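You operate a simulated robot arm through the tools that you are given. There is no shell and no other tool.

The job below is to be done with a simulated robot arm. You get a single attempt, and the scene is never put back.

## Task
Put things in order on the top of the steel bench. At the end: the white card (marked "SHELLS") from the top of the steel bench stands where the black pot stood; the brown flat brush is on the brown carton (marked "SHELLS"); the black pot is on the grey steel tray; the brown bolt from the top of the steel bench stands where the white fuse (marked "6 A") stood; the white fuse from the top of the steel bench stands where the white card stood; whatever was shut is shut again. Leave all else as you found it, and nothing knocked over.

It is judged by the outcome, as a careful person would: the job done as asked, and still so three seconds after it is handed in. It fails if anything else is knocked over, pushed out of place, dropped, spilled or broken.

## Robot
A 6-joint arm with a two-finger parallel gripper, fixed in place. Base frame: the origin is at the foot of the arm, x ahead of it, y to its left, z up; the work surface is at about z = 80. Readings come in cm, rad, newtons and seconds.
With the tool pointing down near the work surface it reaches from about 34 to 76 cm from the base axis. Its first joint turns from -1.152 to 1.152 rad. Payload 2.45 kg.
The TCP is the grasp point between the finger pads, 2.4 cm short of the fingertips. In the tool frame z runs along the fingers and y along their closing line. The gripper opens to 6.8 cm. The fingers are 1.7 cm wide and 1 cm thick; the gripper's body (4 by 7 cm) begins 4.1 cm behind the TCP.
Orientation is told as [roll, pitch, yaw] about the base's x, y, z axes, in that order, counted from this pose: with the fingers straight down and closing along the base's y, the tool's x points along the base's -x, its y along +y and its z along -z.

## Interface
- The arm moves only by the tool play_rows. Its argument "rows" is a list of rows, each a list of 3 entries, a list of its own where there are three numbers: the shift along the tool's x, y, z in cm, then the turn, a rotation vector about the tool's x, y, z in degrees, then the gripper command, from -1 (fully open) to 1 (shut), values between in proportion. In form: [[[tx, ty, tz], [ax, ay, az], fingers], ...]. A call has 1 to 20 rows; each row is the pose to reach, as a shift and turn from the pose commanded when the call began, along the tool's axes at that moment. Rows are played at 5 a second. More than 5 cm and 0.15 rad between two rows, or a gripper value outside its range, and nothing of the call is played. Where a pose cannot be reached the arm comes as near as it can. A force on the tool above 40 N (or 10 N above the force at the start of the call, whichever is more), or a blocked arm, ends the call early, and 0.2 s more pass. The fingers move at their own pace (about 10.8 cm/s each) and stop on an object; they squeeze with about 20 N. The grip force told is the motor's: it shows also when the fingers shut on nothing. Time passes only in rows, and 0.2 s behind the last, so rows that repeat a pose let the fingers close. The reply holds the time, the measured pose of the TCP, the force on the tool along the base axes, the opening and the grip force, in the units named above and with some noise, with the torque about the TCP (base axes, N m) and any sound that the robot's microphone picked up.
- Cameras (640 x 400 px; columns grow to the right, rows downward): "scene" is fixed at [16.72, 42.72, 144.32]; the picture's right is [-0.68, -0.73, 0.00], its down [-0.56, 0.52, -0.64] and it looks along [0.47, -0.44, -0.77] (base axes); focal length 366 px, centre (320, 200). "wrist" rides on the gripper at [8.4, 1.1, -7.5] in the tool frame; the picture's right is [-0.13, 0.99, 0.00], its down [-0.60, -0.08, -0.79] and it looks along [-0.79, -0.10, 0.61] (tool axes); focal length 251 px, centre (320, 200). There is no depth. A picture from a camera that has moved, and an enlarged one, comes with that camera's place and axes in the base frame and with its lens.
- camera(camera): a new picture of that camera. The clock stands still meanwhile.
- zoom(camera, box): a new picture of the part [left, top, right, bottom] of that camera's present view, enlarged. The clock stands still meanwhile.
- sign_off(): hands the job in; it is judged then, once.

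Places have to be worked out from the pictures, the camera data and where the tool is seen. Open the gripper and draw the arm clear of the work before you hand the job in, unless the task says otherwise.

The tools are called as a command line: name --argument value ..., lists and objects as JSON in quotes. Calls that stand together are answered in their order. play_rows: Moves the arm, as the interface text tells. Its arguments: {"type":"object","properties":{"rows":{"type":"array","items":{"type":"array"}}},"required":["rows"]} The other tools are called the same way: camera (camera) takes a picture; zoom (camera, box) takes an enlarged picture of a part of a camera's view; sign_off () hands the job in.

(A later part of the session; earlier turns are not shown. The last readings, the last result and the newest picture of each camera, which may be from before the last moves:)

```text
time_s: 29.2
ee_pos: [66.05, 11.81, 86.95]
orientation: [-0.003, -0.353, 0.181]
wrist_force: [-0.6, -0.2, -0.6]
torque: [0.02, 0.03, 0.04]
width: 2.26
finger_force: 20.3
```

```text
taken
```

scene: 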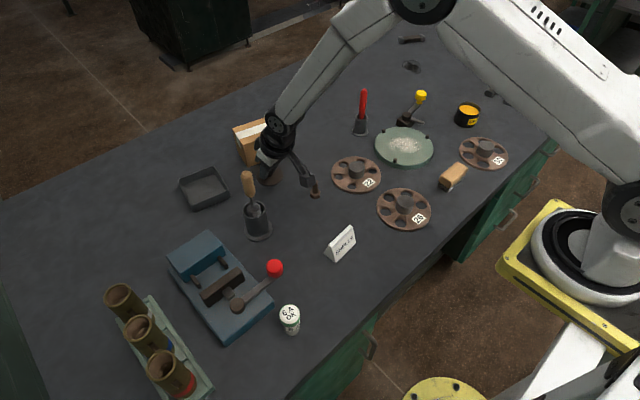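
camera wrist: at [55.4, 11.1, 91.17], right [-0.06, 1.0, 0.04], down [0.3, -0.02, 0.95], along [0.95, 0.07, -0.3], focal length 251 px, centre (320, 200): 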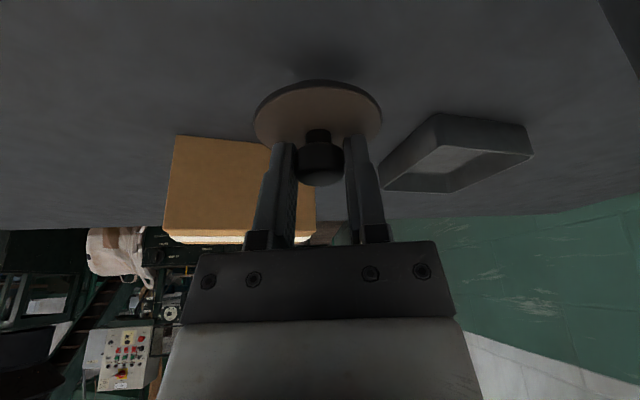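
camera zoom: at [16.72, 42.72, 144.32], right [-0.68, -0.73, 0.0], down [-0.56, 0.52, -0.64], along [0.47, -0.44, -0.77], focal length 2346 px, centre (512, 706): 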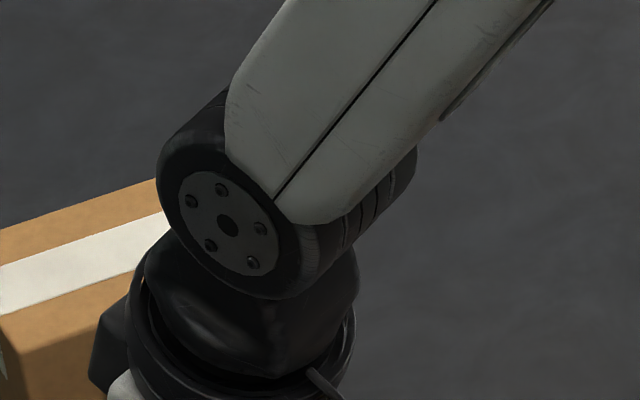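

All clear around the lid. I lower toward the bench surface, first 2.3 cm, then in small steps watching the force.

play_rows --rows '[[[0.34, 0, 0.94], [0, 0, 0], 1], [[0.62, 0, 1.69], [0, 0, 0], 1], [[0.79, 0, 2.16], [0, 0, 0], 1], [[0.79, 0, 2.16], [0, 0, 0], 1]]'

camera --camera "wrist"

```text
time_s: 30.2
ee_pos: [65.83, 11.87, 84.73]
orientation: [-0.004, -0.35, 0.178]
wrist_force: [0.6, -0.1, -0.3]
torque: [0.0, -0.01, 0.01]
width: 2.22
finger_force: 20.2
```

```text
taken
camera wrist: at [55.43, 11.18, 88.9], right [-0.06, 1.0, 0.04], down [0.3, -0.02, 0.95], along [0.95, 0.07, -0.3], focal length 251 px, centre (320, 200)
```

wrist: 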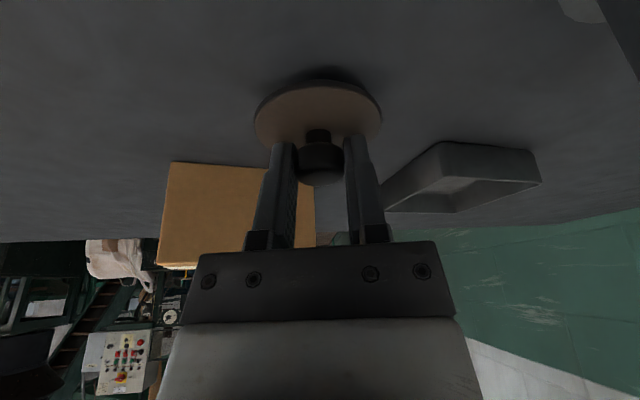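

play_rows --rows '[[[0.05, 0, 0.14], [0, 0, 0], 1], [[0.1, 0, 0.28], [0, 0, 0], 1], [[0.14, 0, 0.38], [0, 0, 0], 1], [[0.14, 0, 0.38], [0, 0, 0], 1]]'

zoom --camera "wrist" --box '[240, 50, 400, 150]'

```text
time_s: 31.2
ee_pos: [65.98, 11.88, 84.3]
orientation: [-0.002, -0.352, 0.18]
wrist_force: [0.5, 0.7, 0.3]
torque: [0.02, 0.0, 0.01]
width: 2.22
finger_force: 20.4
```

```text
4.00 times, centred on (320, 100) of wrist
camera zoom: at [55.45, 11.16, 88.5], right [-0.06, 1.0, 0.04], down [0.3, -0.02, 0.95], along [0.95, 0.07, -0.3], focal length 1006 px, centre (320, 600)
```

zoom: 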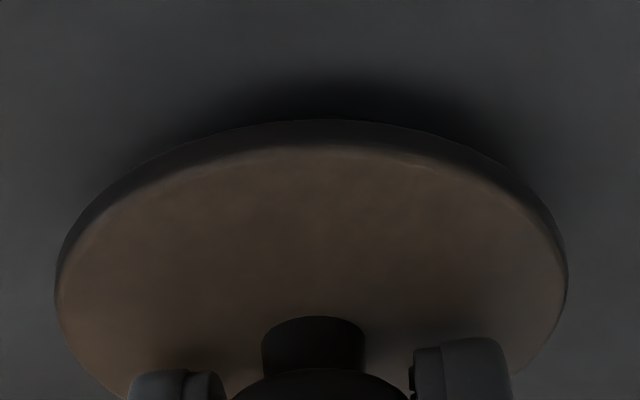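

play_rows --rows '[[[0.03, 0, 0.09], [0, 0, 0], 1], [[0.07, 0, 0.19], [0, 0, 0], 1], [[0.07, 0, 0.19], [0, 0, 0], 1]]'

```text
time_s: 32.0
ee_pos: [65.9, 11.82, 84.06]
orientation: [-0.002, -0.351, 0.18]
wrist_force: [0.2, -0.1, -1.0]
torque: [0.0, 0.01, 0.02]
width: 2.23
finger_force: 20.1
```

No contact yet at z=84.06; I keep lowering in 1 mm steps.

play_rows --rows '[[[0.03, 0, 0.09], [0, 0, 0], 1], [[0.07, 0, 0.19], [0, 0, 0], 1], [[0.07, 0, 0.19], [0, 0, 0], 1]]'

zoom --camera "wrist" --box '[240, 50, 400, 150]'

```text
time_s: 32.8
ee_pos: [65.98, 11.82, 83.93]
orientation: [-0.003, -0.351, 0.18]
wrist_force: [0.7, 0.5, -0.3]
torque: [-0.02, -0.04, 0.01]
width: 2.22
finger_force: 19.9
```

```text
4.00 times, centred on (320, 100) of wrist
camera zoom: at [55.48, 11.19, 88.08], right [-0.06, 1.0, 0.04], down [0.3, -0.02, 0.95], along [0.95, 0.07, -0.3], focal length 1006 px, centre (320, 600)
```

zoom: 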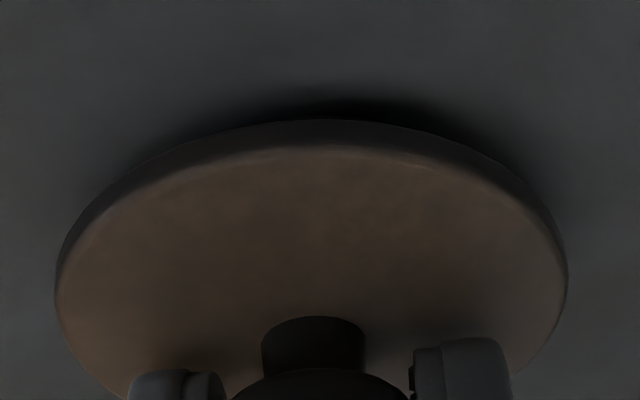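

play_rows --rows '[[[0.03, 0, 0.09], [0, 0, 0], 1], [[0.07, 0, 0.19], [0, 0, 0], 1], [[0.07, 0, 0.19], [0, 0, 0], 1]]'

```text
time_s: 33.6
ee_pos: [65.96, 11.9, 83.76]
orientation: [0.0, -0.353, 0.181]
wrist_force: [-1.2, -0.1, 7.1]
torque: [0.0, 0.03, 0.0]
width: 2.22
finger_force: 20.1
```

Contact at z≈83.8 with 7 N; the lid rests on the bench. I release it gradually.

play_rows --rows '[[[-0.02, 0, -0.06], [0, 0, 0], 1], [[-0.02, 0, -0.06], [0, 0, 0], 0.25], [[-0.02, 0, -0.06], [0, 0, 0], 0.1], [[-0.02, 0, -0.06], [0, 0, 0], -0.4], [[-0.02, 0, -0.06], [0, 0, 0], -1], [[-0.02, 0, -0.06], [0, 0, 0], -1]]'

camera --camera "wrist"

```text
time_s: 35.0
ee_pos: [65.99, 11.99, 83.73]
orientation: [-0.001, -0.352, 0.18]
wrist_force: [0.3, 0.3, -0.1]
torque: [0.02, -0.01, -0.01]
width: 6.81
finger_force: 0.2
```

```text
taken
camera wrist: at [55.46, 11.17, 87.97], right [-0.06, 1.0, 0.04], down [0.3, -0.02, 0.95], along [0.95, 0.07, -0.3], focal length 251 px, centre (320, 200)
```

wrist: 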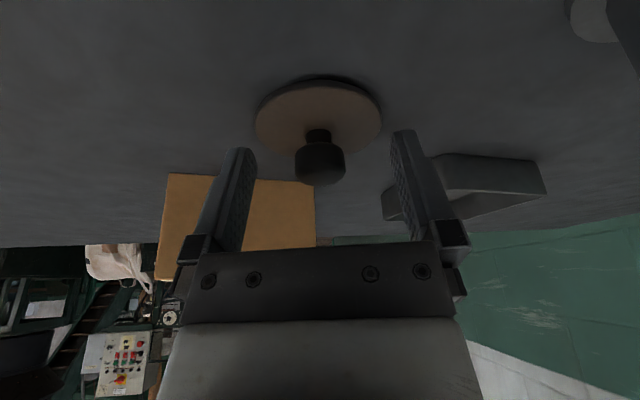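

The lid stands flat on the bench at about (66.5, 12). I rise clear and go back over the open pot.

play_rows --rows '[[[-1.53, 0, -4.18], [0, 0, 0], -1], [[-3.07, 0, -8.36], [0, 0, 0], -1], [[-4.6, 0, -12.53], [0, 0, 0], -1], [[-6.14, 0, -16.71], [0, 0, 0], -1], [[-7.67, 0, -20.89], [0, 0, 0], -1], [[-5.63, -3.71, -21.64], [1.36, 0, 3.71], -1], [[-3.59, -7.42, -22.39], [2.72, 0, 7.41], -1], [[-1.54, -11.12, -23.14], [4.08, 0, 11.11], -1], [[0.5, -14.83, -23.89], [5.44, 0, 14.82], -1], [[2.54, -18.54, -24.64], [6.8, 0, 18.52], -1], [[4.58, -22.25, -25.39], [8.16, 0, 22.23], -1], [[6.62, -25.96, -26.14], [9.53, 0, 25.93], -1], [[8.67, -29.67, -26.89], [10.89, 0, 29.64], -1], [[10.71, -33.38, -27.64], [12.25, 0, 33.34], -1], [[12.75, -37.08, -28.39], [13.61, 0, 37.05], -1], [[14.79, -40.79, -29.14], [14.97, 0, 40.75], -1], [[16.83, -44.5, -29.89], [16.33, 0, 44.46], -1], [[18.88, -48.21, -30.64], [17.69, 0, 48.16], -1]]'

camera --camera "scene"

```text
time_s: 38.8
ee_pos: [46.72, -40.67, 106.22]
orientation: [-0.001, -0.353, -0.714]
wrist_force: [-0.6, -0.1, -0.9]
torque: [-0.01, 0.0, -0.01]
width: 6.8
finger_force: 0.1
```

```text
taken
```

scene: 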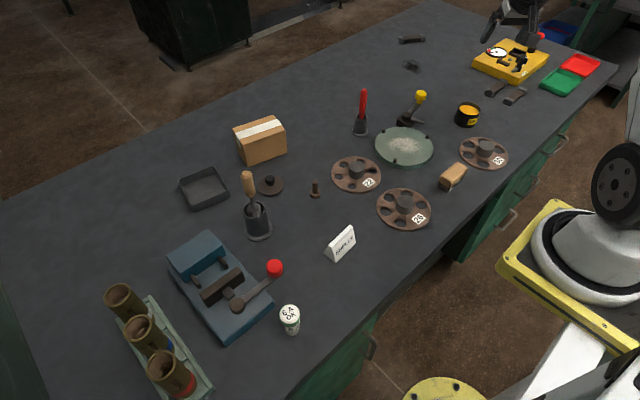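

The lid sits safely near the carton. I lower 10 cm above the pot to measure the rim.

play_rows --rows '[[[1.18, 0, 3.19], [0, 0, 0], -1], [[2.35, 0, 6.38], [0, 0, 0], -1], [[3.53, 0, 9.57], [0, 0, 0], -1], [[3.53, 0, 9.57], [0, 0, 0], -1]]'

zoom --camera "wrist" --box '[240, 0, 400, 100]'

zoom --camera "scene" --box '[430, 90, 510, 140]'

```text
time_s: 39.8
ee_pos: [46.85, -40.58, 95.79]
orientation: [-0.002, -0.353, -0.715]
wrist_force: [-1.0, -0.6, -0.9]
torque: [-0.01, 0.01, 0.01]
width: 6.78
finger_force: 0.0
```

```text
4.00 times, centred on (320, 50) of wrist
camera zoom: at [39.63, -32.81, 100.05], right [0.74, 0.67, 0.04], down [0.17, -0.25, 0.95], along [0.65, -0.7, -0.3], focal length 1006 px, centre (320, 800)
```

zoom: 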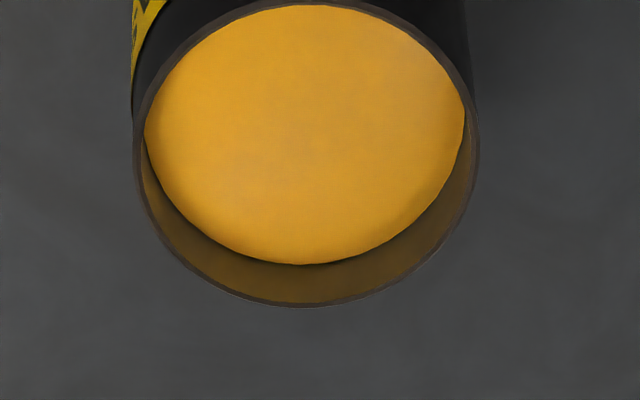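

```text
8.00 times, centred on (470, 115) of scene
camera zoom: at [16.72, 42.72, 144.32], right [-0.68, -0.73, 0.0], down [-0.56, 0.52, -0.64], along [0.47, -0.44, -0.77], focal length 2932 px, centre (-880, 880)
```

zoom: 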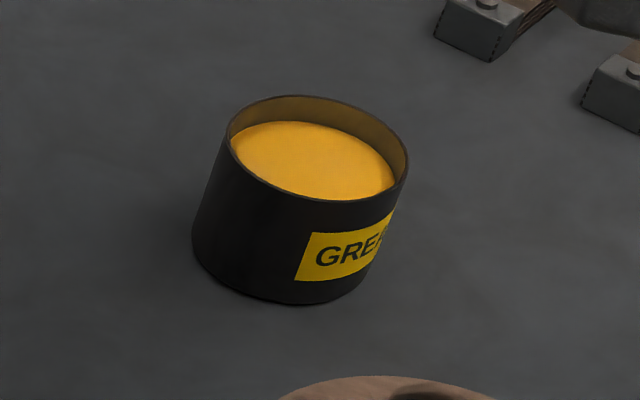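

The rim measures ≈6.05 cm across, centre ≈(49.1, −42.55), rim z≈84.1, laterally centred on the fingers. I move to just above the rim and check alignment.

play_rows --rows '[[[-2.35, 0, 0.86], [0, 0, 0], -1], [[-1.1, 0, 4.24], [0, 0, 0], -1], [[0.1, 0, 7.5], [0, 0, 0], -1], [[0.35, 0, 8.18], [0, 0, 0], -1], [[0.35, 0, 8.18], [0, 0, 0], -1]]'

camera --camera "wrist"

zoom --camera "scene" --box '[430, 80, 510, 130]'

```text
time_s: 41.0
ee_pos: [48.76, -42.21, 88.15]
orientation: [-0.002, -0.352, -0.715]
wrist_force: [0.4, 0.0, -0.6]
torque: [0.03, 0.01, -0.01]
width: 6.8
finger_force: 0.1
```

```text
taken
camera wrist: at [41.45, -34.49, 92.3], right [0.74, 0.67, 0.04], down [0.17, -0.25, 0.95], along [0.65, -0.7, -0.3], focal length 251 px, centre (320, 200)
```

wrist: 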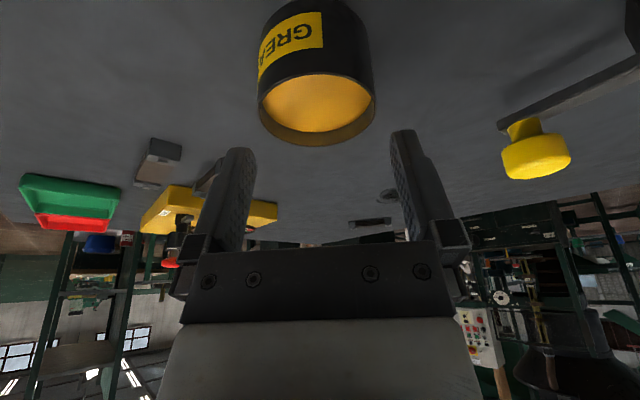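

```text
8.00 times, centred on (470, 105) of scene
camera zoom: at [16.72, 42.72, 144.32], right [-0.68, -0.73, 0.0], down [-0.56, 0.52, -0.64], along [0.47, -0.44, -0.77], focal length 2932 px, centre (-880, 960)
```

zoom: 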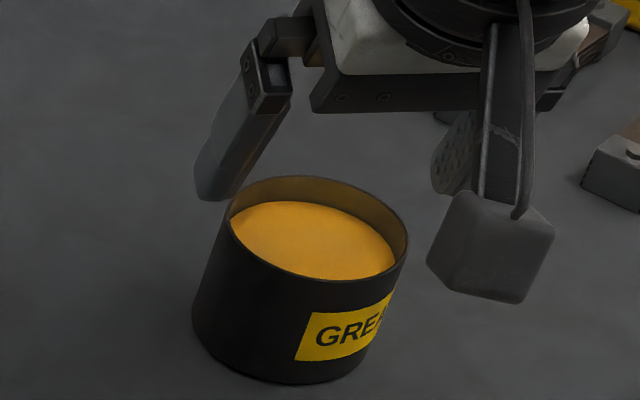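

The rim is centred between the fingers to about 1 mm. I lower the last 3 cm so the tips reach ≈1.7 cm below the rim.

play_rows --rows '[[[0.27, -0.05, 0.73], [0, 0, 0], -1], [[0.54, -0.05, 1.46], [0, 0, 0], -1], [[0.8, -0.05, 2.18], [0, 0, 0], -1], [[1.07, -0.05, 2.91], [0, 0, 0], -1], [[1.07, -0.05, 2.91], [0, 0, 0], -1]]'

camera --camera "wrist"

zoom --camera "scene" --box '[430, 80, 510, 130]'

```text
time_s: 42.2
ee_pos: [48.56, -42.3, 85.01]
orientation: [-0.002, -0.352, -0.714]
wrist_force: [1.0, 0.3, -0.6]
torque: [0.01, -0.01, 0.02]
width: 6.81
finger_force: 0.1
```

```text
taken
camera wrist: at [41.4, -34.45, 89.18], right [0.74, 0.67, 0.04], down [0.17, -0.25, 0.95], along [0.65, -0.7, -0.3], focal length 251 px, centre (320, 200)
```

wrist: 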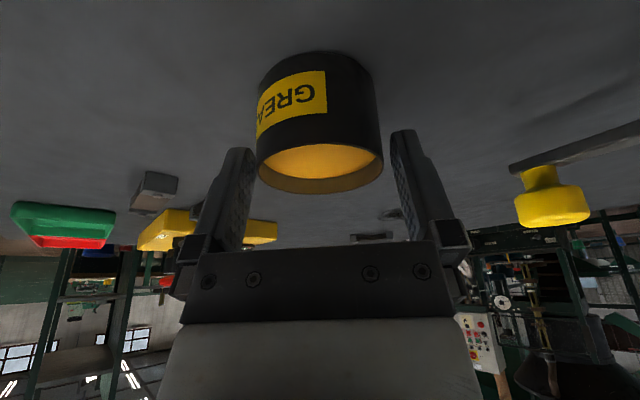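

```text
8.00 times, centred on (470, 105) of scene
camera zoom: at [16.72, 42.72, 144.32], right [-0.68, -0.73, 0.0], down [-0.56, 0.52, -0.64], along [0.47, -0.44, -0.77], focal length 2932 px, centre (-880, 960)
```

zoom: 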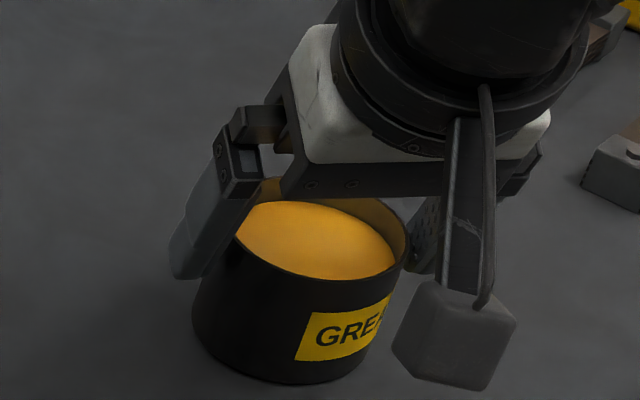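

The fingers straddle the pot body evenly. I close on it gently in steps.

play_rows --rows '[[[0, 0, 0], [0, 0, 0], -0.85], [[0, 0, 0], [0, 0, 0], -0.78], [[0, 0, 0], [0, 0, 0], -0.7], [[0, 0, 0], [0, 0, 0], -0.5], [[0, 0, 0], [0, 0, 0], 0.2], [[0, 0, 0], [0, 0, 0], 1], [[0, 0, 0], [0, 0, 0], 1]]'

camera --camera "wrist"

```text
time_s: 43.8
ee_pos: [48.54, -42.25, 84.99]
orientation: [-0.001, -0.351, -0.717]
wrist_force: [-0.7, -0.3, -0.1]
torque: [0.01, 0.03, 0.0]
width: 5.98
finger_force: 19.8
```

```text
taken
camera wrist: at [41.39, -34.46, 89.2], right [0.74, 0.67, 0.04], down [0.17, -0.25, 0.95], along [0.65, -0.7, -0.3], focal length 251 px, centre (320, 200)
```

wrist: 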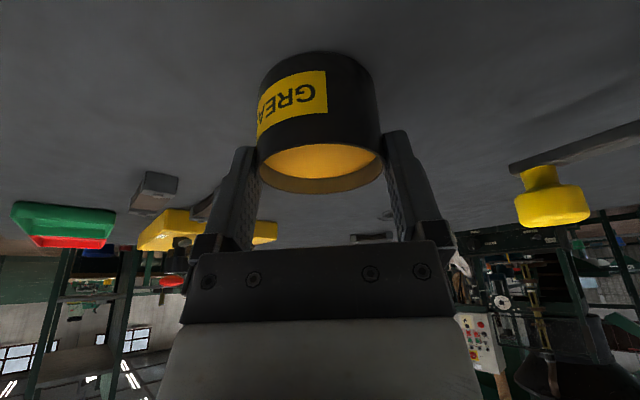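

Gripped at width 5.98. I lift 1 cm slowly to check that the pot holds and stays upright.

play_rows --rows '[[[-0.09, 0, -0.23], [0, 0, 0], 1], [[-0.17, 0, -0.47], [0, 0, 0], 1], [[-0.26, 0, -0.7], [0, 0, 0], 1], [[-0.35, 0, -0.94], [0, 0, 0], 1], [[-0.35, 0, -0.94], [0, 0, 0], 1], [[-0.35, 0, -0.94], [0, 0, 0], 1]]'

camera --camera "wrist"

zoom --camera "scene" --box '[430, 80, 510, 130]'

```text
time_s: 45.2
ee_pos: [48.53, -42.21, 86.01]
orientation: [-0.002, -0.354, -0.716]
wrist_force: [-0.2, -0.3, -2.8]
torque: [0.03, 0.01, 0.0]
width: 5.94
finger_force: 19.9
```

```text
taken
camera wrist: at [41.39, -34.47, 90.22], right [0.74, 0.67, 0.04], down [0.17, -0.25, 0.95], along [0.65, -0.7, -0.3], focal length 251 px, centre (320, 200)
```

wrist: 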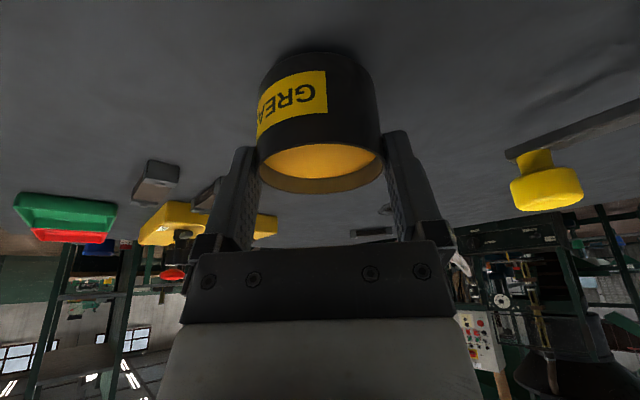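

```text
8.00 times, centred on (470, 105) of scene
camera zoom: at [16.73, 42.71, 144.32], right [-0.68, -0.73, 0.0], down [-0.56, 0.52, -0.64], along [0.47, -0.44, -0.77], focal length 2932 px, centre (-880, 960)
```

zoom: 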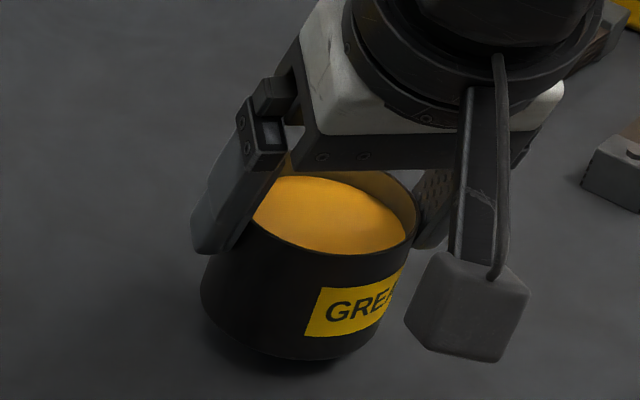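

The whole pot lifts upright (≈2.5 N). I raise it to z≈106 first.

play_rows --rows '[[[-0.5, 0, -1.36], [0, 0, 0], 1], [[-1.38, 0, -3.75], [0, 0, 0], 1], [[-2.41, 0, -6.57], [0, 0, 0], 1], [[-3.62, 0, -9.85], [0, 0, 0], 1], [[-4.83, 0, -13.14], [0, 0, 0], 1], [[-5.87, 0, -15.95], [0, 0, 0], 1], [[-6.55, 0, -17.83], [0, 0, 0], 1], [[-6.9, 0, -18.77], [0, 0, 0], 1], [[-6.9, 0, -18.77], [0, 0, 0], 1]]'

camera --camera "wrist"

```text
time_s: 47.2
ee_pos: [48.7, -42.26, 106.02]
orientation: [-0.003, -0.355, -0.717]
wrist_force: [-0.5, 0.0, -3.3]
torque: [0.03, 0.04, 0.0]
width: 5.97
finger_force: 19.9
```

```text
taken
camera wrist: at [41.45, -34.51, 110.22], right [0.74, 0.67, 0.04], down [0.17, -0.25, 0.95], along [0.65, -0.7, -0.3], focal length 251 px, centre (320, 200)
```

wrist: 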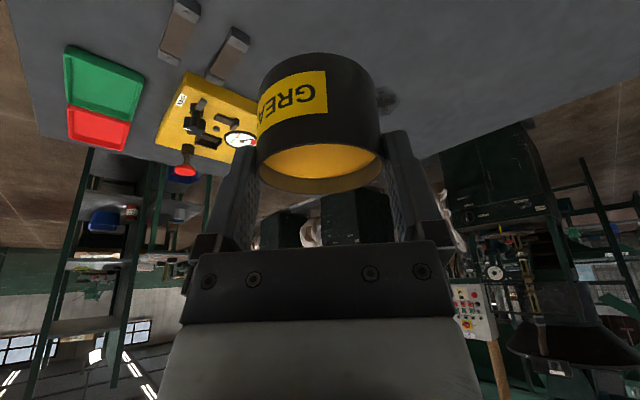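

The pot hangs steady. I carry it in a smooth swing to above the tray.

play_rows --rows '[[[0.46, 1.42, -0.17], [-0.43, 0, -1.16], 1], [[1.22, 3.78, -0.45], [-1.14, 0, -3.09], 1], [[2.42, 7.52, -0.89], [-2.26, 0, -6.14], 1], [[3.62, 11.25, -1.33], [-3.38, 0, -9.19], 1], [[4.83, 14.98, -1.77], [-4.5, 0, -12.24], 1], [[6.03, 18.72, -2.22], [-5.62, 0, -15.29], 1], [[7.24, 22.45, -2.66], [-6.74, 0, -18.34], 1], [[8.44, 26.18, -3.1], [-7.86, 0, -21.39], 1], [[9.64, 29.91, -3.54], [-8.98, 0, -24.44], 1], [[10.85, 33.65, -3.99], [-10.1, 0, -27.49], 1], [[12.05, 37.39, -4.43], [-11.22, 0, -30.54], 1], [[13.25, 41.12, -4.87], [-12.34, 0, -33.59], 1], [[14.45, 44.85, -5.31], [-13.46, 0, -36.64], 1], [[15.66, 48.58, -5.75], [-14.58, 0, -39.69], 1], [[16.86, 52.32, -6.2], [-15.7, 0, -42.74], 1], [[18.07, 56.05, -6.64], [-16.82, 0, -45.79], 1], [[19.27, 59.78, -7.08], [-17.94, 0, -48.84], 1], [[20.47, 63.52, -7.52], [-19.06, 0, -51.89], 1], [[21.23, 65.88, -7.8], [-19.77, 0, -53.82], 1], [[21.69, 67.3, -7.97], [-20.2, 0, -54.98], 1]]'

camera --camera "wrist"

camera --camera "scene"

```text
time_s: 51.4
ee_pos: [75.33, 23.88, 105.87]
orientation: [-0.001, -0.352, 0.309]
wrist_force: [-0.7, -1.4, -4.5]
torque: [0.0, -0.01, 0.0]
width: 5.93
finger_force: 20.5
```

```text
taken
camera wrist: at [65.05, 21.77, 110.11], right [-0.18, 0.98, 0.04], down [0.3, 0.01, 0.95], along [0.93, 0.19, -0.3], focal length 251 px, centre (320, 200)
```

wrist: 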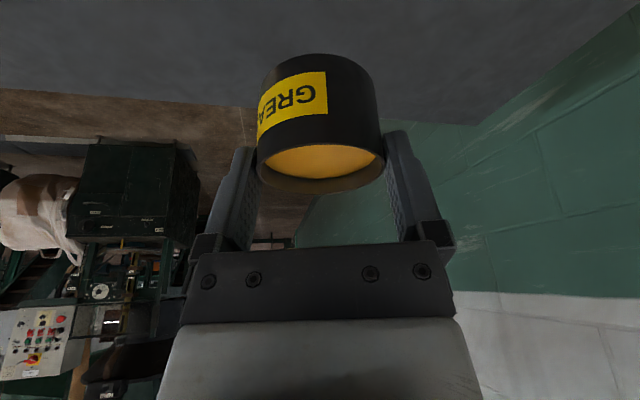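

```text
taken
```

scene: 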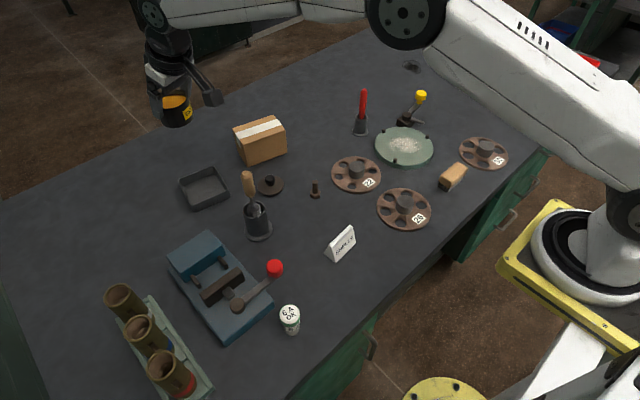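

The pot is over the tray. I lower to z≈90 (pot bottom ≈85) and check alignment from both cameras.

play_rows --rows '[[[0.86, 0, 2.35], [0, 0, 0], 1], [[2.07, 0, 5.63], [0, 0, 0], 1], [[3.28, 0, 8.92], [0, 0, 0], 1], [[4.48, 0, 12.2], [0, 0, 0], 1], [[5.17, 0, 14.08], [0, 0, 0], 1], [[5.48, 0, 14.92], [0, 0, 0], 1], [[5.48, 0, 14.92], [0, 0, 0], 1]]'

camera --camera "wrist"

zoom --camera "scene" --box '[140, 120, 280, 220]'

```text
time_s: 53.0
ee_pos: [75.31, 23.65, 89.9]
orientation: [0.0, -0.35, 0.306]
wrist_force: [0.4, 0.5, -3.2]
torque: [0.0, 0.05, 0.02]
width: 5.98
finger_force: 20.0
```

```text
taken
camera wrist: at [65.04, 21.67, 94.15], right [-0.18, 0.98, 0.04], down [0.3, 0.01, 0.95], along [0.93, 0.19, -0.3], focal length 251 px, centre (320, 200)
```

wrist: 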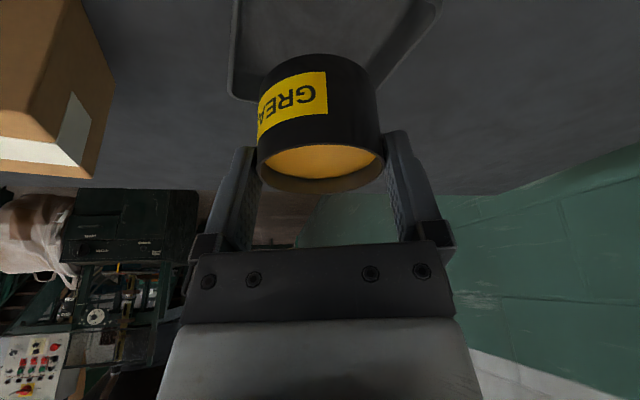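

```text
4.00 times, centred on (210, 170) of scene
camera zoom: at [16.73, 42.72, 144.32], right [-0.68, -0.73, 0.0], down [-0.56, 0.52, -0.64], along [0.47, -0.44, -0.77], focal length 1466 px, centre (760, 320)
```

zoom: 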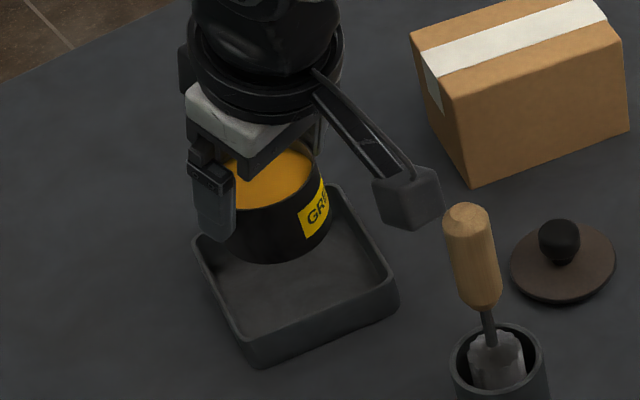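

The pot is centred over the tray by both cameras. I lower 3.8 cm, then finish with small force-checked steps.

play_rows --rows '[[[0.35, 0, 0.94], [0, 0, 0], 1], [[0.69, 0, 1.88], [0, 0, 0], 1], [[1.03, 0, 2.82], [0, 0, 0], 1], [[1.24, 0, 3.38], [0, 0, 0], 1], [[1.31, 0, 3.57], [0, 0, 0], 1], [[1.31, 0, 3.57], [0, 0, 0], 1]]'

camera --camera "wrist"

zoom --camera "scene" --box '[140, 120, 280, 220]'

```text
time_s: 54.4
ee_pos: [75.34, 23.71, 86.2]
orientation: [-0.004, -0.35, 0.305]
wrist_force: [0.4, -0.2, -3.3]
torque: [0.02, 0.04, 0.01]
width: 5.94
finger_force: 19.8
```

```text
taken
camera wrist: at [65.01, 21.69, 90.39], right [-0.18, 0.98, 0.04], down [0.3, 0.01, 0.95], along [0.93, 0.19, -0.3], focal length 251 px, centre (320, 200)
```

wrist: 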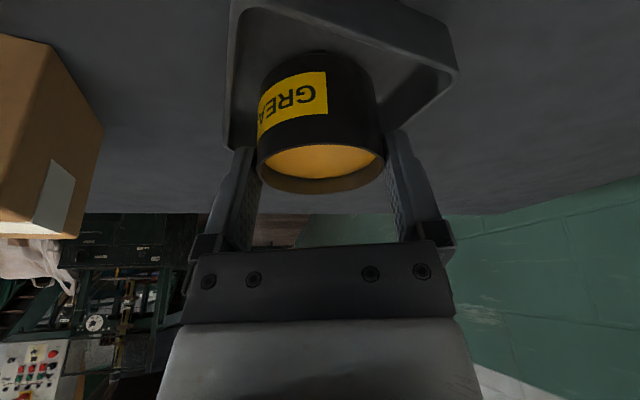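

```text
4.00 times, centred on (210, 170) of scene
camera zoom: at [16.73, 42.72, 144.32], right [-0.68, -0.73, 0.0], down [-0.56, 0.52, -0.64], along [0.47, -0.44, -0.77], focal length 1466 px, centre (760, 320)
```

zoom: 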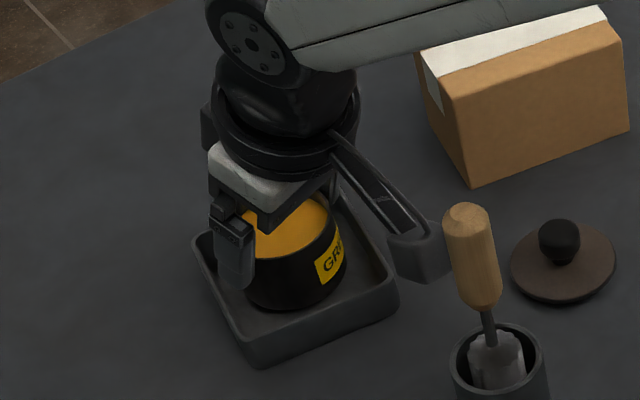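

play_rows --rows '[[[0.1, 0, 0.28], [0, 0, 0], 1], [[0.17, 0, 0.47], [0, 0, 0], 1], [[0.21, 0, 0.56], [0, 0, 0], 1], [[0.21, 0, 0.56], [0, 0, 0], 1]]'

```text
time_s: 55.4
ee_pos: [75.36, 23.77, 85.63]
orientation: [-0.002, -0.35, 0.307]
wrist_force: [0.5, 0.6, -3.5]
torque: [-0.01, -0.01, -0.02]
width: 5.96
finger_force: 20.6
```

No contact yet at z=85.63 (force still shows the pot's weight); I continue in 1 mm steps.

play_rows --rows '[[[0.03, 0, 0.09], [0, 0, 0], 1], [[0.07, 0, 0.19], [0, 0, 0], 1], [[0.07, 0, 0.19], [0, 0, 0], 1]]'

```text
time_s: 56.2
ee_pos: [75.33, 23.62, 85.36]
orientation: [-0.002, -0.352, 0.307]
wrist_force: [-0.3, -0.3, -0.9]
torque: [0.06, 0.01, 0.01]
width: 5.95
finger_force: 19.8
```

play_rows --rows '[[[0.02, 0, 0.05], [0, 0, 0], 1], [[0.03, 0, 0.09], [0, 0, 0], 1], [[0.03, 0, 0.09], [0, 0, 0], 1]]'

zoom --camera "scene" --box '[170, 140, 250, 220]'

zoom --camera "wrist" --box '[200, 50, 480, 225]'

```text
time_s: 57.0
ee_pos: [75.32, 23.66, 85.42]
orientation: [-0.001, -0.354, 0.307]
wrist_force: [-2.0, -1.6, 8.4]
torque: [0.03, 0.09, -0.02]
width: 5.96
finger_force: 19.8
```

```text
5.00 times, centred on (210, 180) of scene
camera zoom: at [16.7, 42.71, 144.33], right [-0.68, -0.73, 0.0], down [-0.56, 0.52, -0.64], along [0.47, -0.44, -0.77], focal length 1833 px, centre (870, 300)
```

zoom: 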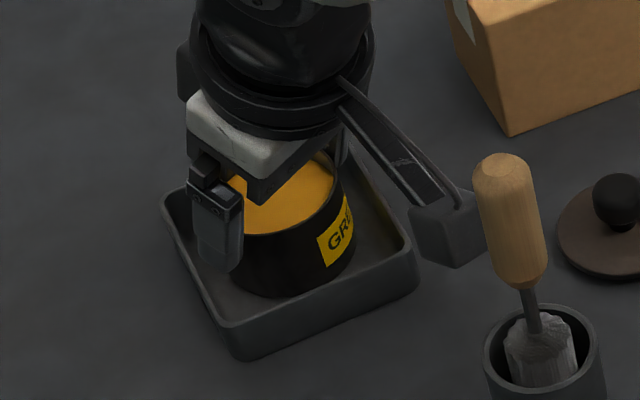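

```text
2.29 times, centred on (340, 138) of wrist
camera zoom: at [65.03, 21.65, 89.6], right [-0.18, 0.98, 0.04], down [0.3, 0.01, 0.95], along [0.94, 0.19, -0.3], focal length 575 px, centre (274, 343)
```

zoom: 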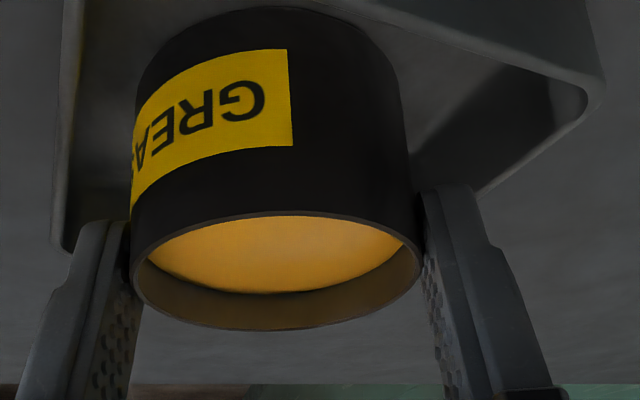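

Contact at z≈85.4 with the pot inside the tray (floor ≈0.4 cm). I ease off slightly and open the fingers gently.

play_rows --rows '[[[-0.02, 0, -0.06], [0, 0, 0], 1], [[-0.02, 0, -0.06], [0, 0, 0], 0], [[-0.02, 0, -0.06], [0, 0, 0], -0.7], [[-0.02, 0, -0.06], [0, 0, 0], -0.85], [[-0.02, 0, -0.06], [0, 0, 0], -1], [[-0.02, 0, -0.06], [0, 0, 0], -1]]'

camera --camera "wrist"

```text
time_s: 58.4
ee_pos: [75.35, 23.68, 85.46]
orientation: [-0.001, -0.352, 0.306]
wrist_force: [-0.4, -0.1, 0.6]
torque: [-0.02, 0.01, -0.02]
width: 6.77
finger_force: 0.1
```

```text
taken
camera wrist: at [65.0, 21.64, 89.57], right [-0.18, 0.98, 0.04], down [0.3, 0.01, 0.95], along [0.93, 0.19, -0.3], focal length 251 px, centre (320, 200)
```

wrist: 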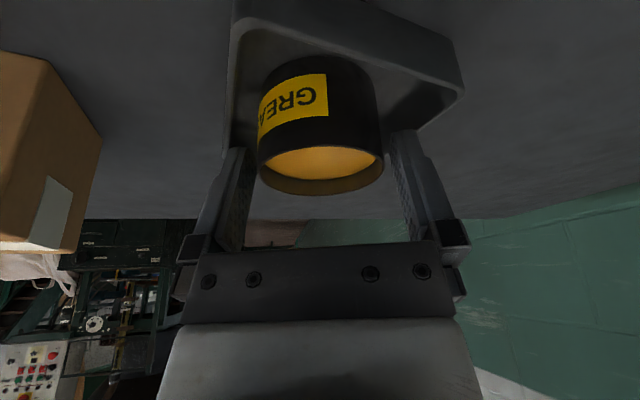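

The pot stands in the tray, centred at about (75.9, 23.9). I rise straight up and go to above the lid.

play_rows --rows '[[[-0.7, 0, -1.9], [0, 0, 0], -1], [[-1.72, 0, -4.7], [0, 0, 0], -1], [[-3.1, 0, -8.45], [0, 0, 0], -1], [[-4.48, 0, -12.2], [0, 0, 0], -1], [[-5.86, 0, -15.95], [0, 0, 0], -1], [[-6.9, 0, -18.77], [0, 0, 0], -1], [[-3.97, -2.1, -19.85], [0.63, 0, 1.71], -1], [[-1.05, -4.21, -20.92], [1.26, 0, 3.42], -1], [[1.88, -6.32, -22.0], [1.88, 0, 5.12], -1], [[4.81, -8.42, -23.07], [2.51, 0, 6.83], -1], [[4.81, -8.42, -23.07], [2.51, 0, 6.83], -1]]'

camera --camera "scene"

zoom --camera "scene" --box '[160, 130, 300, 230]'

```text
time_s: 60.8
ee_pos: [66.02, 11.91, 105.48]
orientation: [-0.002, -0.353, 0.179]
wrist_force: [0.0, -0.3, 0.5]
torque: [0.0, 0.02, -0.03]
width: 6.8
finger_force: 0.1
```

```text
taken
```

scene: 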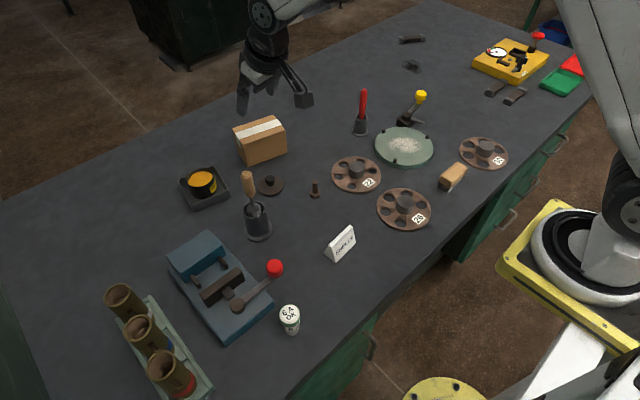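

```text
4.00 times, centred on (230, 180) of scene
camera zoom: at [16.72, 42.71, 144.32], right [-0.68, -0.73, 0.0], down [-0.56, 0.52, -0.64], along [0.47, -0.44, -0.77], focal length 1466 px, centre (680, 280)
```

zoom: 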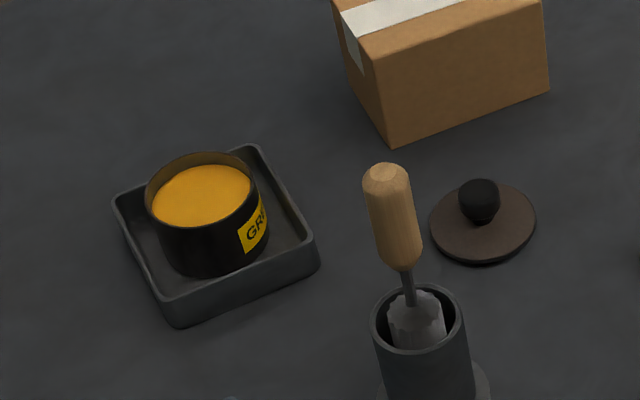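

The pot sits squarely in the tray and the lid stands free. I lower over the lid's knob and check alignment at z≈88.

play_rows --rows '[[[1.51, 0, 4.11], [0, 0, 0], -1], [[3.02, 0, 8.22], [0, 0, 0], -1], [[4.52, 0, 12.32], [0, 0, 0], -1], [[6.03, 0, 16.43], [0, 0, 0], -1], [[6.03, 0, 16.43], [0, 0, 0], -1]]'

camera --camera "wrist"

```text
time_s: 62.0
ee_pos: [65.87, 11.95, 87.86]
orientation: [-0.002, -0.353, 0.18]
wrist_force: [-0.4, -0.3, 0.0]
torque: [-0.01, -0.04, 0.02]
width: 6.81
finger_force: 0.0
```

```text
taken
camera wrist: at [55.38, 11.2, 92.03], right [-0.06, 1.0, 0.04], down [0.3, -0.02, 0.95], along [0.95, 0.07, -0.3], focal length 251 px, centre (320, 200)
```

wrist: 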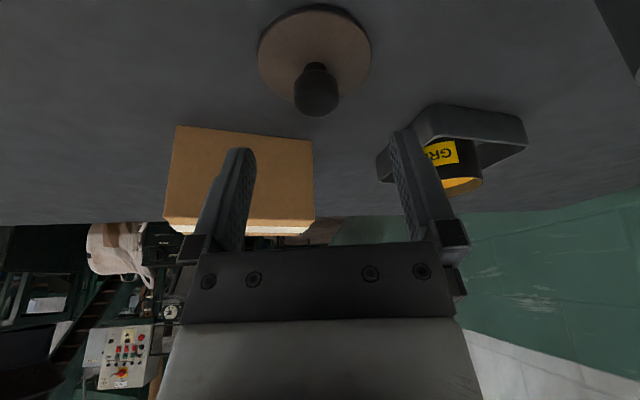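

The knob is centred. I lower the remaining 4.1 cm to the same grip height as before and close gently.

play_rows --rows '[[[0.48, 0, 1.31], [0, 0, 0], -1], [[0.97, 0, 2.63], [0, 0, 0], -1], [[1.31, 0, 3.57], [0, 0, 0], -1], [[1.41, 0, 3.84], [0, 0, 0], -1], [[1.41, 0, 3.84], [0, 0, 0], -1]]'

camera --camera "wrist"

```text
time_s: 63.2
ee_pos: [66.05, 11.89, 83.74]
orientation: [-0.002, -0.352, 0.18]
wrist_force: [-0.1, 0.5, 0.2]
torque: [-0.01, 0.01, 0.0]
width: 6.79
finger_force: 0.0
```

```text
taken
camera wrist: at [55.47, 11.16, 88.0], right [-0.06, 1.0, 0.04], down [0.3, -0.02, 0.95], along [0.95, 0.07, -0.3], focal length 251 px, centre (320, 200)
```

wrist: 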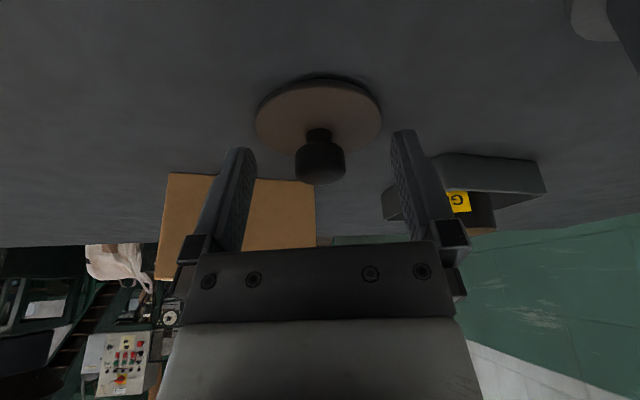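

play_rows --rows '[[[0, 0, 0], [0, 0, 0], 0.0], [[0, 0, 0], [0, 0, 0], 0.2], [[0, 0, 0], [0, 0, 0], 0.35], [[0, 0, 0], [0, 0, 0], 1], [[0, 0, 0], [0, 0, 0], 1], [[-0.34, 0, -0.94], [0, 0, 0], 1], [[-1.38, 0, -3.75], [0, 0, 0], 1], [[-2.76, 0, -7.51], [0, 0, 0], 1], [[-4.14, 0, -11.26], [0, 0, 0], 1], [[-5.52, 0, -15.02], [0, 0, 0], 1], [[-6.55, 0, -17.84], [0, 0, 0], 1], [[-6.55, 0, -17.84], [0, 0, 0], 1]]'

camera --camera "wrist"

```text
time_s: 65.8
ee_pos: [66.12, 11.83, 102.74]
orientation: [-0.003, -0.352, 0.18]
wrist_force: [-0.3, 0.4, -0.3]
torque: [-0.02, 0.01, -0.03]
width: 2.25
finger_force: 20.1
```

```text
taken
camera wrist: at [55.54, 11.14, 107.03], right [-0.06, 1.0, 0.04], down [0.3, -0.02, 0.95], along [0.95, 0.07, -0.3], focal length 251 px, centre (320, 200)
```

wrist: 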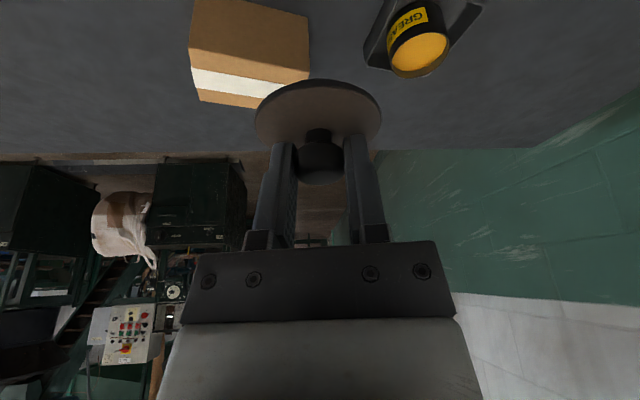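

The lid is held level. I carry it over the pot and lower to z≈93 for an alignment check.

play_rows --rows '[[[-2.7, 2.51, 0.99], [-0.63, 0, -1.71], 1], [[-5.39, 5.02, 1.98], [-1.26, 0, -3.42], 1], [[-8.09, 7.52, 2.97], [-1.88, 0, -5.12], 1], [[-10.78, 10.03, 3.96], [-2.51, 0, -6.83], 1], [[-9.67, 10.03, 7.0], [-2.51, 0, -6.83], 1], [[-8.55, 10.03, 10.03], [-2.51, 0, -6.83], 1], [[-7.44, 10.03, 13.07], [-2.51, 0, -6.83], 1], [[-7.44, 10.03, 13.07], [-2.51, 0, -6.83], 1]]'

camera --camera "wrist"

zoom --camera "scene" --box '[160, 120, 260, 210]'

```text
time_s: 67.6
ee_pos: [75.32, 23.84, 93.03]
orientation: [-0.002, -0.352, 0.308]
wrist_force: [-0.1, -0.9, -0.7]
torque: [0.02, 0.01, 0.02]
width: 2.25
finger_force: 20.0
```

```text
taken
camera wrist: at [65.1, 21.78, 97.21], right [-0.18, 0.98, 0.04], down [0.3, 0.01, 0.95], along [0.93, 0.19, -0.3], focal length 251 px, centre (320, 200)
```

wrist: 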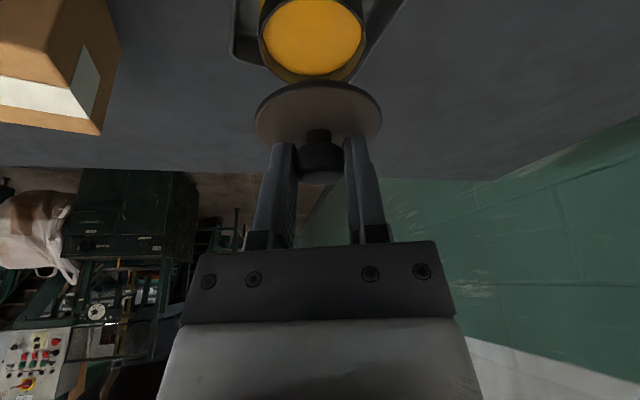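

```text
4.44 times, centred on (210, 165) of scene
camera zoom: at [16.72, 42.72, 144.32], right [-0.68, -0.73, 0.0], down [-0.56, 0.52, -0.64], along [0.47, -0.44, -0.77], focal length 1629 px, centre (809, 356)
```

zoom: 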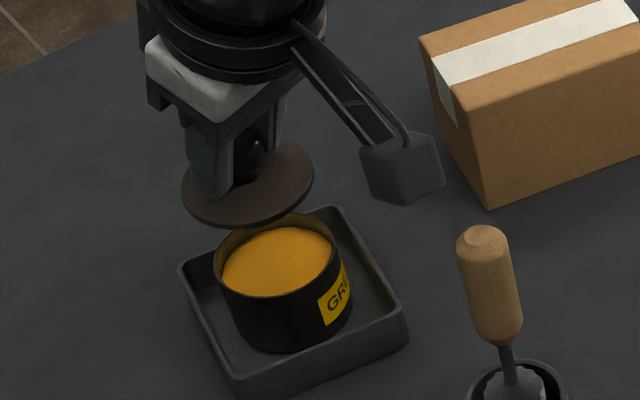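

Alignment looks within about 1 mm. I lower to just above the rim and check again.

play_rows --rows '[[[0.4, 0, 1.1], [0, 0, 0], 1], [[0.8, 0, 2.19], [0, 0, 0], 1], [[1.14, 0, 3.1], [0, 0, 0], 1], [[1.14, 0, 3.1], [0, 0, 0], 1]]'

zoom --camera "wrist" --box '[220, 0, 420, 200]'

zoom --camera "scene" --box '[170, 140, 240, 200]'

```text
time_s: 68.6
ee_pos: [75.61, 23.75, 89.74]
orientation: [-0.002, -0.35, 0.307]
wrist_force: [-0.4, -1.3, 0.6]
torque: [0.03, -0.03, 0.0]
width: 2.27
finger_force: 20.7
```

```text
2.00 times, centred on (320, 100) of wrist
camera zoom: at [65.15, 21.78, 93.97], right [-0.18, 0.98, 0.04], down [0.3, 0.01, 0.95], along [0.94, 0.19, -0.3], focal length 503 px, centre (320, 400)
```

zoom: 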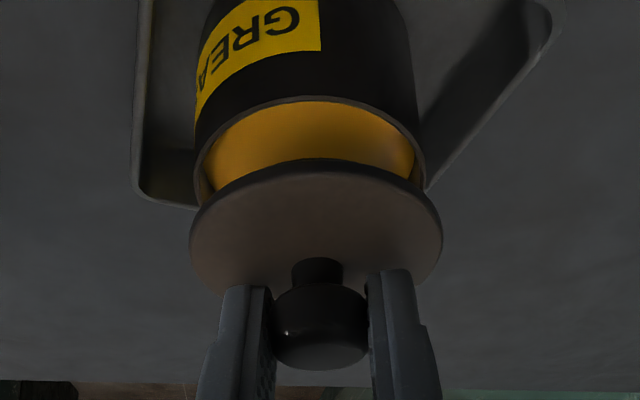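

```text
6.67 times, centred on (205, 170) of scene
camera zoom: at [16.72, 42.72, 144.32], right [-0.68, -0.73, 0.0], down [-0.56, 0.52, -0.64], along [0.47, -0.44, -0.77], focal length 2443 px, centre (1087, 400)
```

zoom: 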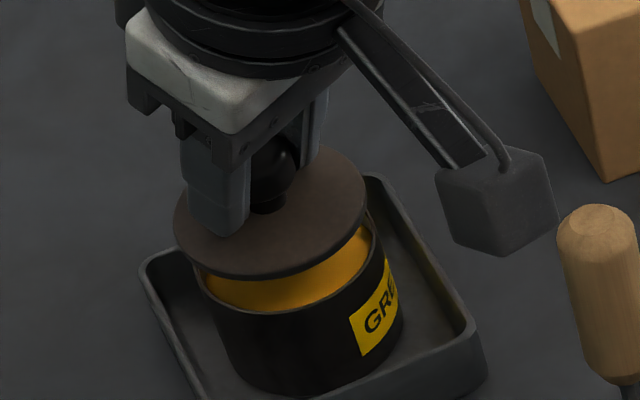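

Lid and rim agree within about a millimetre in both views. I lower 1.5 cm, then press in small steps until the snap.

play_rows --rows '[[[0.17, 0, 0.47], [0, 0, 0], 1], [[0.35, 0, 0.94], [0, 0, 0], 1], [[0.48, 0, 1.32], [0, 0, 0], 1], [[0.52, 0, 1.41], [0, 0, 0], 1], [[0.52, 0, 1.41], [0, 0, 0], 1]]'

zoom --camera "wrist" --box '[220, 0, 420, 200]'

zoom --camera "scene" --box '[170, 140, 240, 200]'

```text
time_s: 69.8
ee_pos: [75.44, 23.86, 88.39]
orientation: [-0.001, -0.35, 0.306]
wrist_force: [-0.6, -1.0, -0.5]
torque: [0.01, 0.03, -0.02]
width: 2.24
finger_force: 20.5
```

```text
2.00 times, centred on (320, 100) of wrist
camera zoom: at [65.19, 21.75, 92.48], right [-0.18, 0.98, 0.04], down [0.3, 0.01, 0.95], along [0.94, 0.19, -0.3], focal length 503 px, centre (320, 400)
```

zoom: 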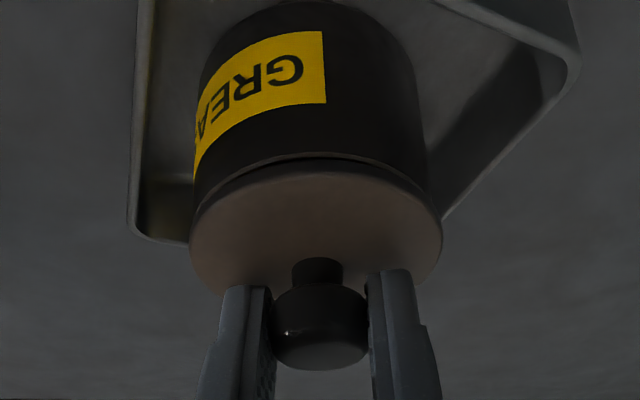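

```text
6.67 times, centred on (205, 170) of scene
camera zoom: at [16.72, 42.72, 144.32], right [-0.68, -0.73, 0.0], down [-0.56, 0.52, -0.64], along [0.47, -0.44, -0.77], focal length 2443 px, centre (1087, 400)
```

zoom: 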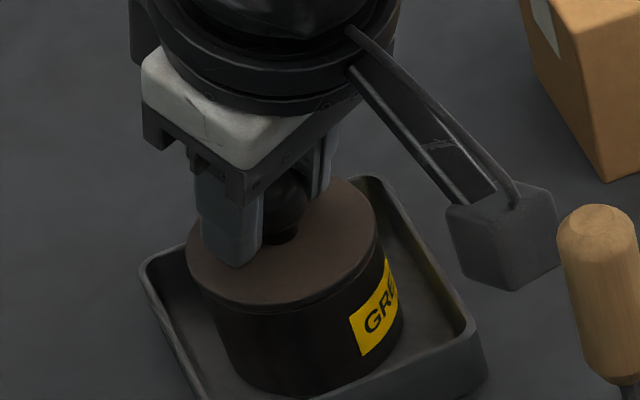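

The lid is just above its seat and well centred; I press down in small steps.

play_rows --rows '[[[0.03, 0, 0.09], [0, 0, 0], 1], [[0.07, 0, 0.19], [0, 0, 0], 1], [[0.1, 0, 0.28], [0, 0, 0], 1], [[0.1, 0, 0.28], [0, 0, 0], 1]]'

```text
time_s: 70.8
ee_pos: [75.54, 23.84, 87.88]
orientation: [-0.001, -0.351, 0.306]
wrist_force: [0.2, -0.6, -1.1]
torque: [0.05, 0.0, 0.0]
width: 2.24
finger_force: 20.1
```

play_rows --rows '[[[0.03, 0, 0.09], [0, 0, 0], 1], [[0.07, 0, 0.19], [0, 0, 0], 1], [[0.07, 0, 0.19], [0, 0, 0], 1]]'

zoom --camera "wrist" --box '[220, 0, 420, 200]'

```text
time_s: 71.6
ee_pos: [75.56, 23.73, 88.05]
orientation: [-0.002, -0.355, 0.306]
wrist_force: [-3.9, -2.0, 13.1]
torque: [-0.11, 0.31, -0.03]
width: 2.25
finger_force: 19.7
```

```text
2.00 times, centred on (320, 100) of wrist
camera zoom: at [65.21, 21.77, 92.13], right [-0.18, 0.98, 0.04], down [0.3, 0.01, 0.95], along [0.94, 0.19, -0.3], focal length 503 px, centre (320, 400)
```

zoom: 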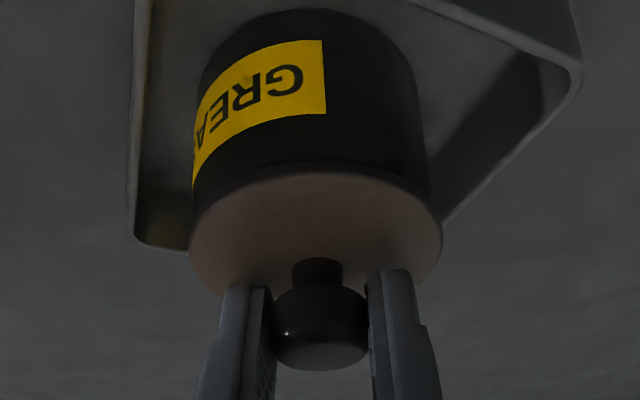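

13 N and no snap yet; earlier it took up to about 19 N. I press another 1–1.5 mm.

play_rows --rows '[[[0.02, 0, 0.05], [0, 0, 0], 1], [[0.03, 0, 0.09], [0, 0, 0], 1], [[0.03, 0, 0.09], [0, 0, 0], 1]]'

```text
time_s: 72.4
ee_pos: [75.63, 23.84, 87.86]
orientation: [-0.002, -0.358, 0.308]
wrist_force: [-3.8, -2.3, 22.9]
torque: [-0.04, 0.07, -0.01]
width: 2.24
finger_force: 19.6
```

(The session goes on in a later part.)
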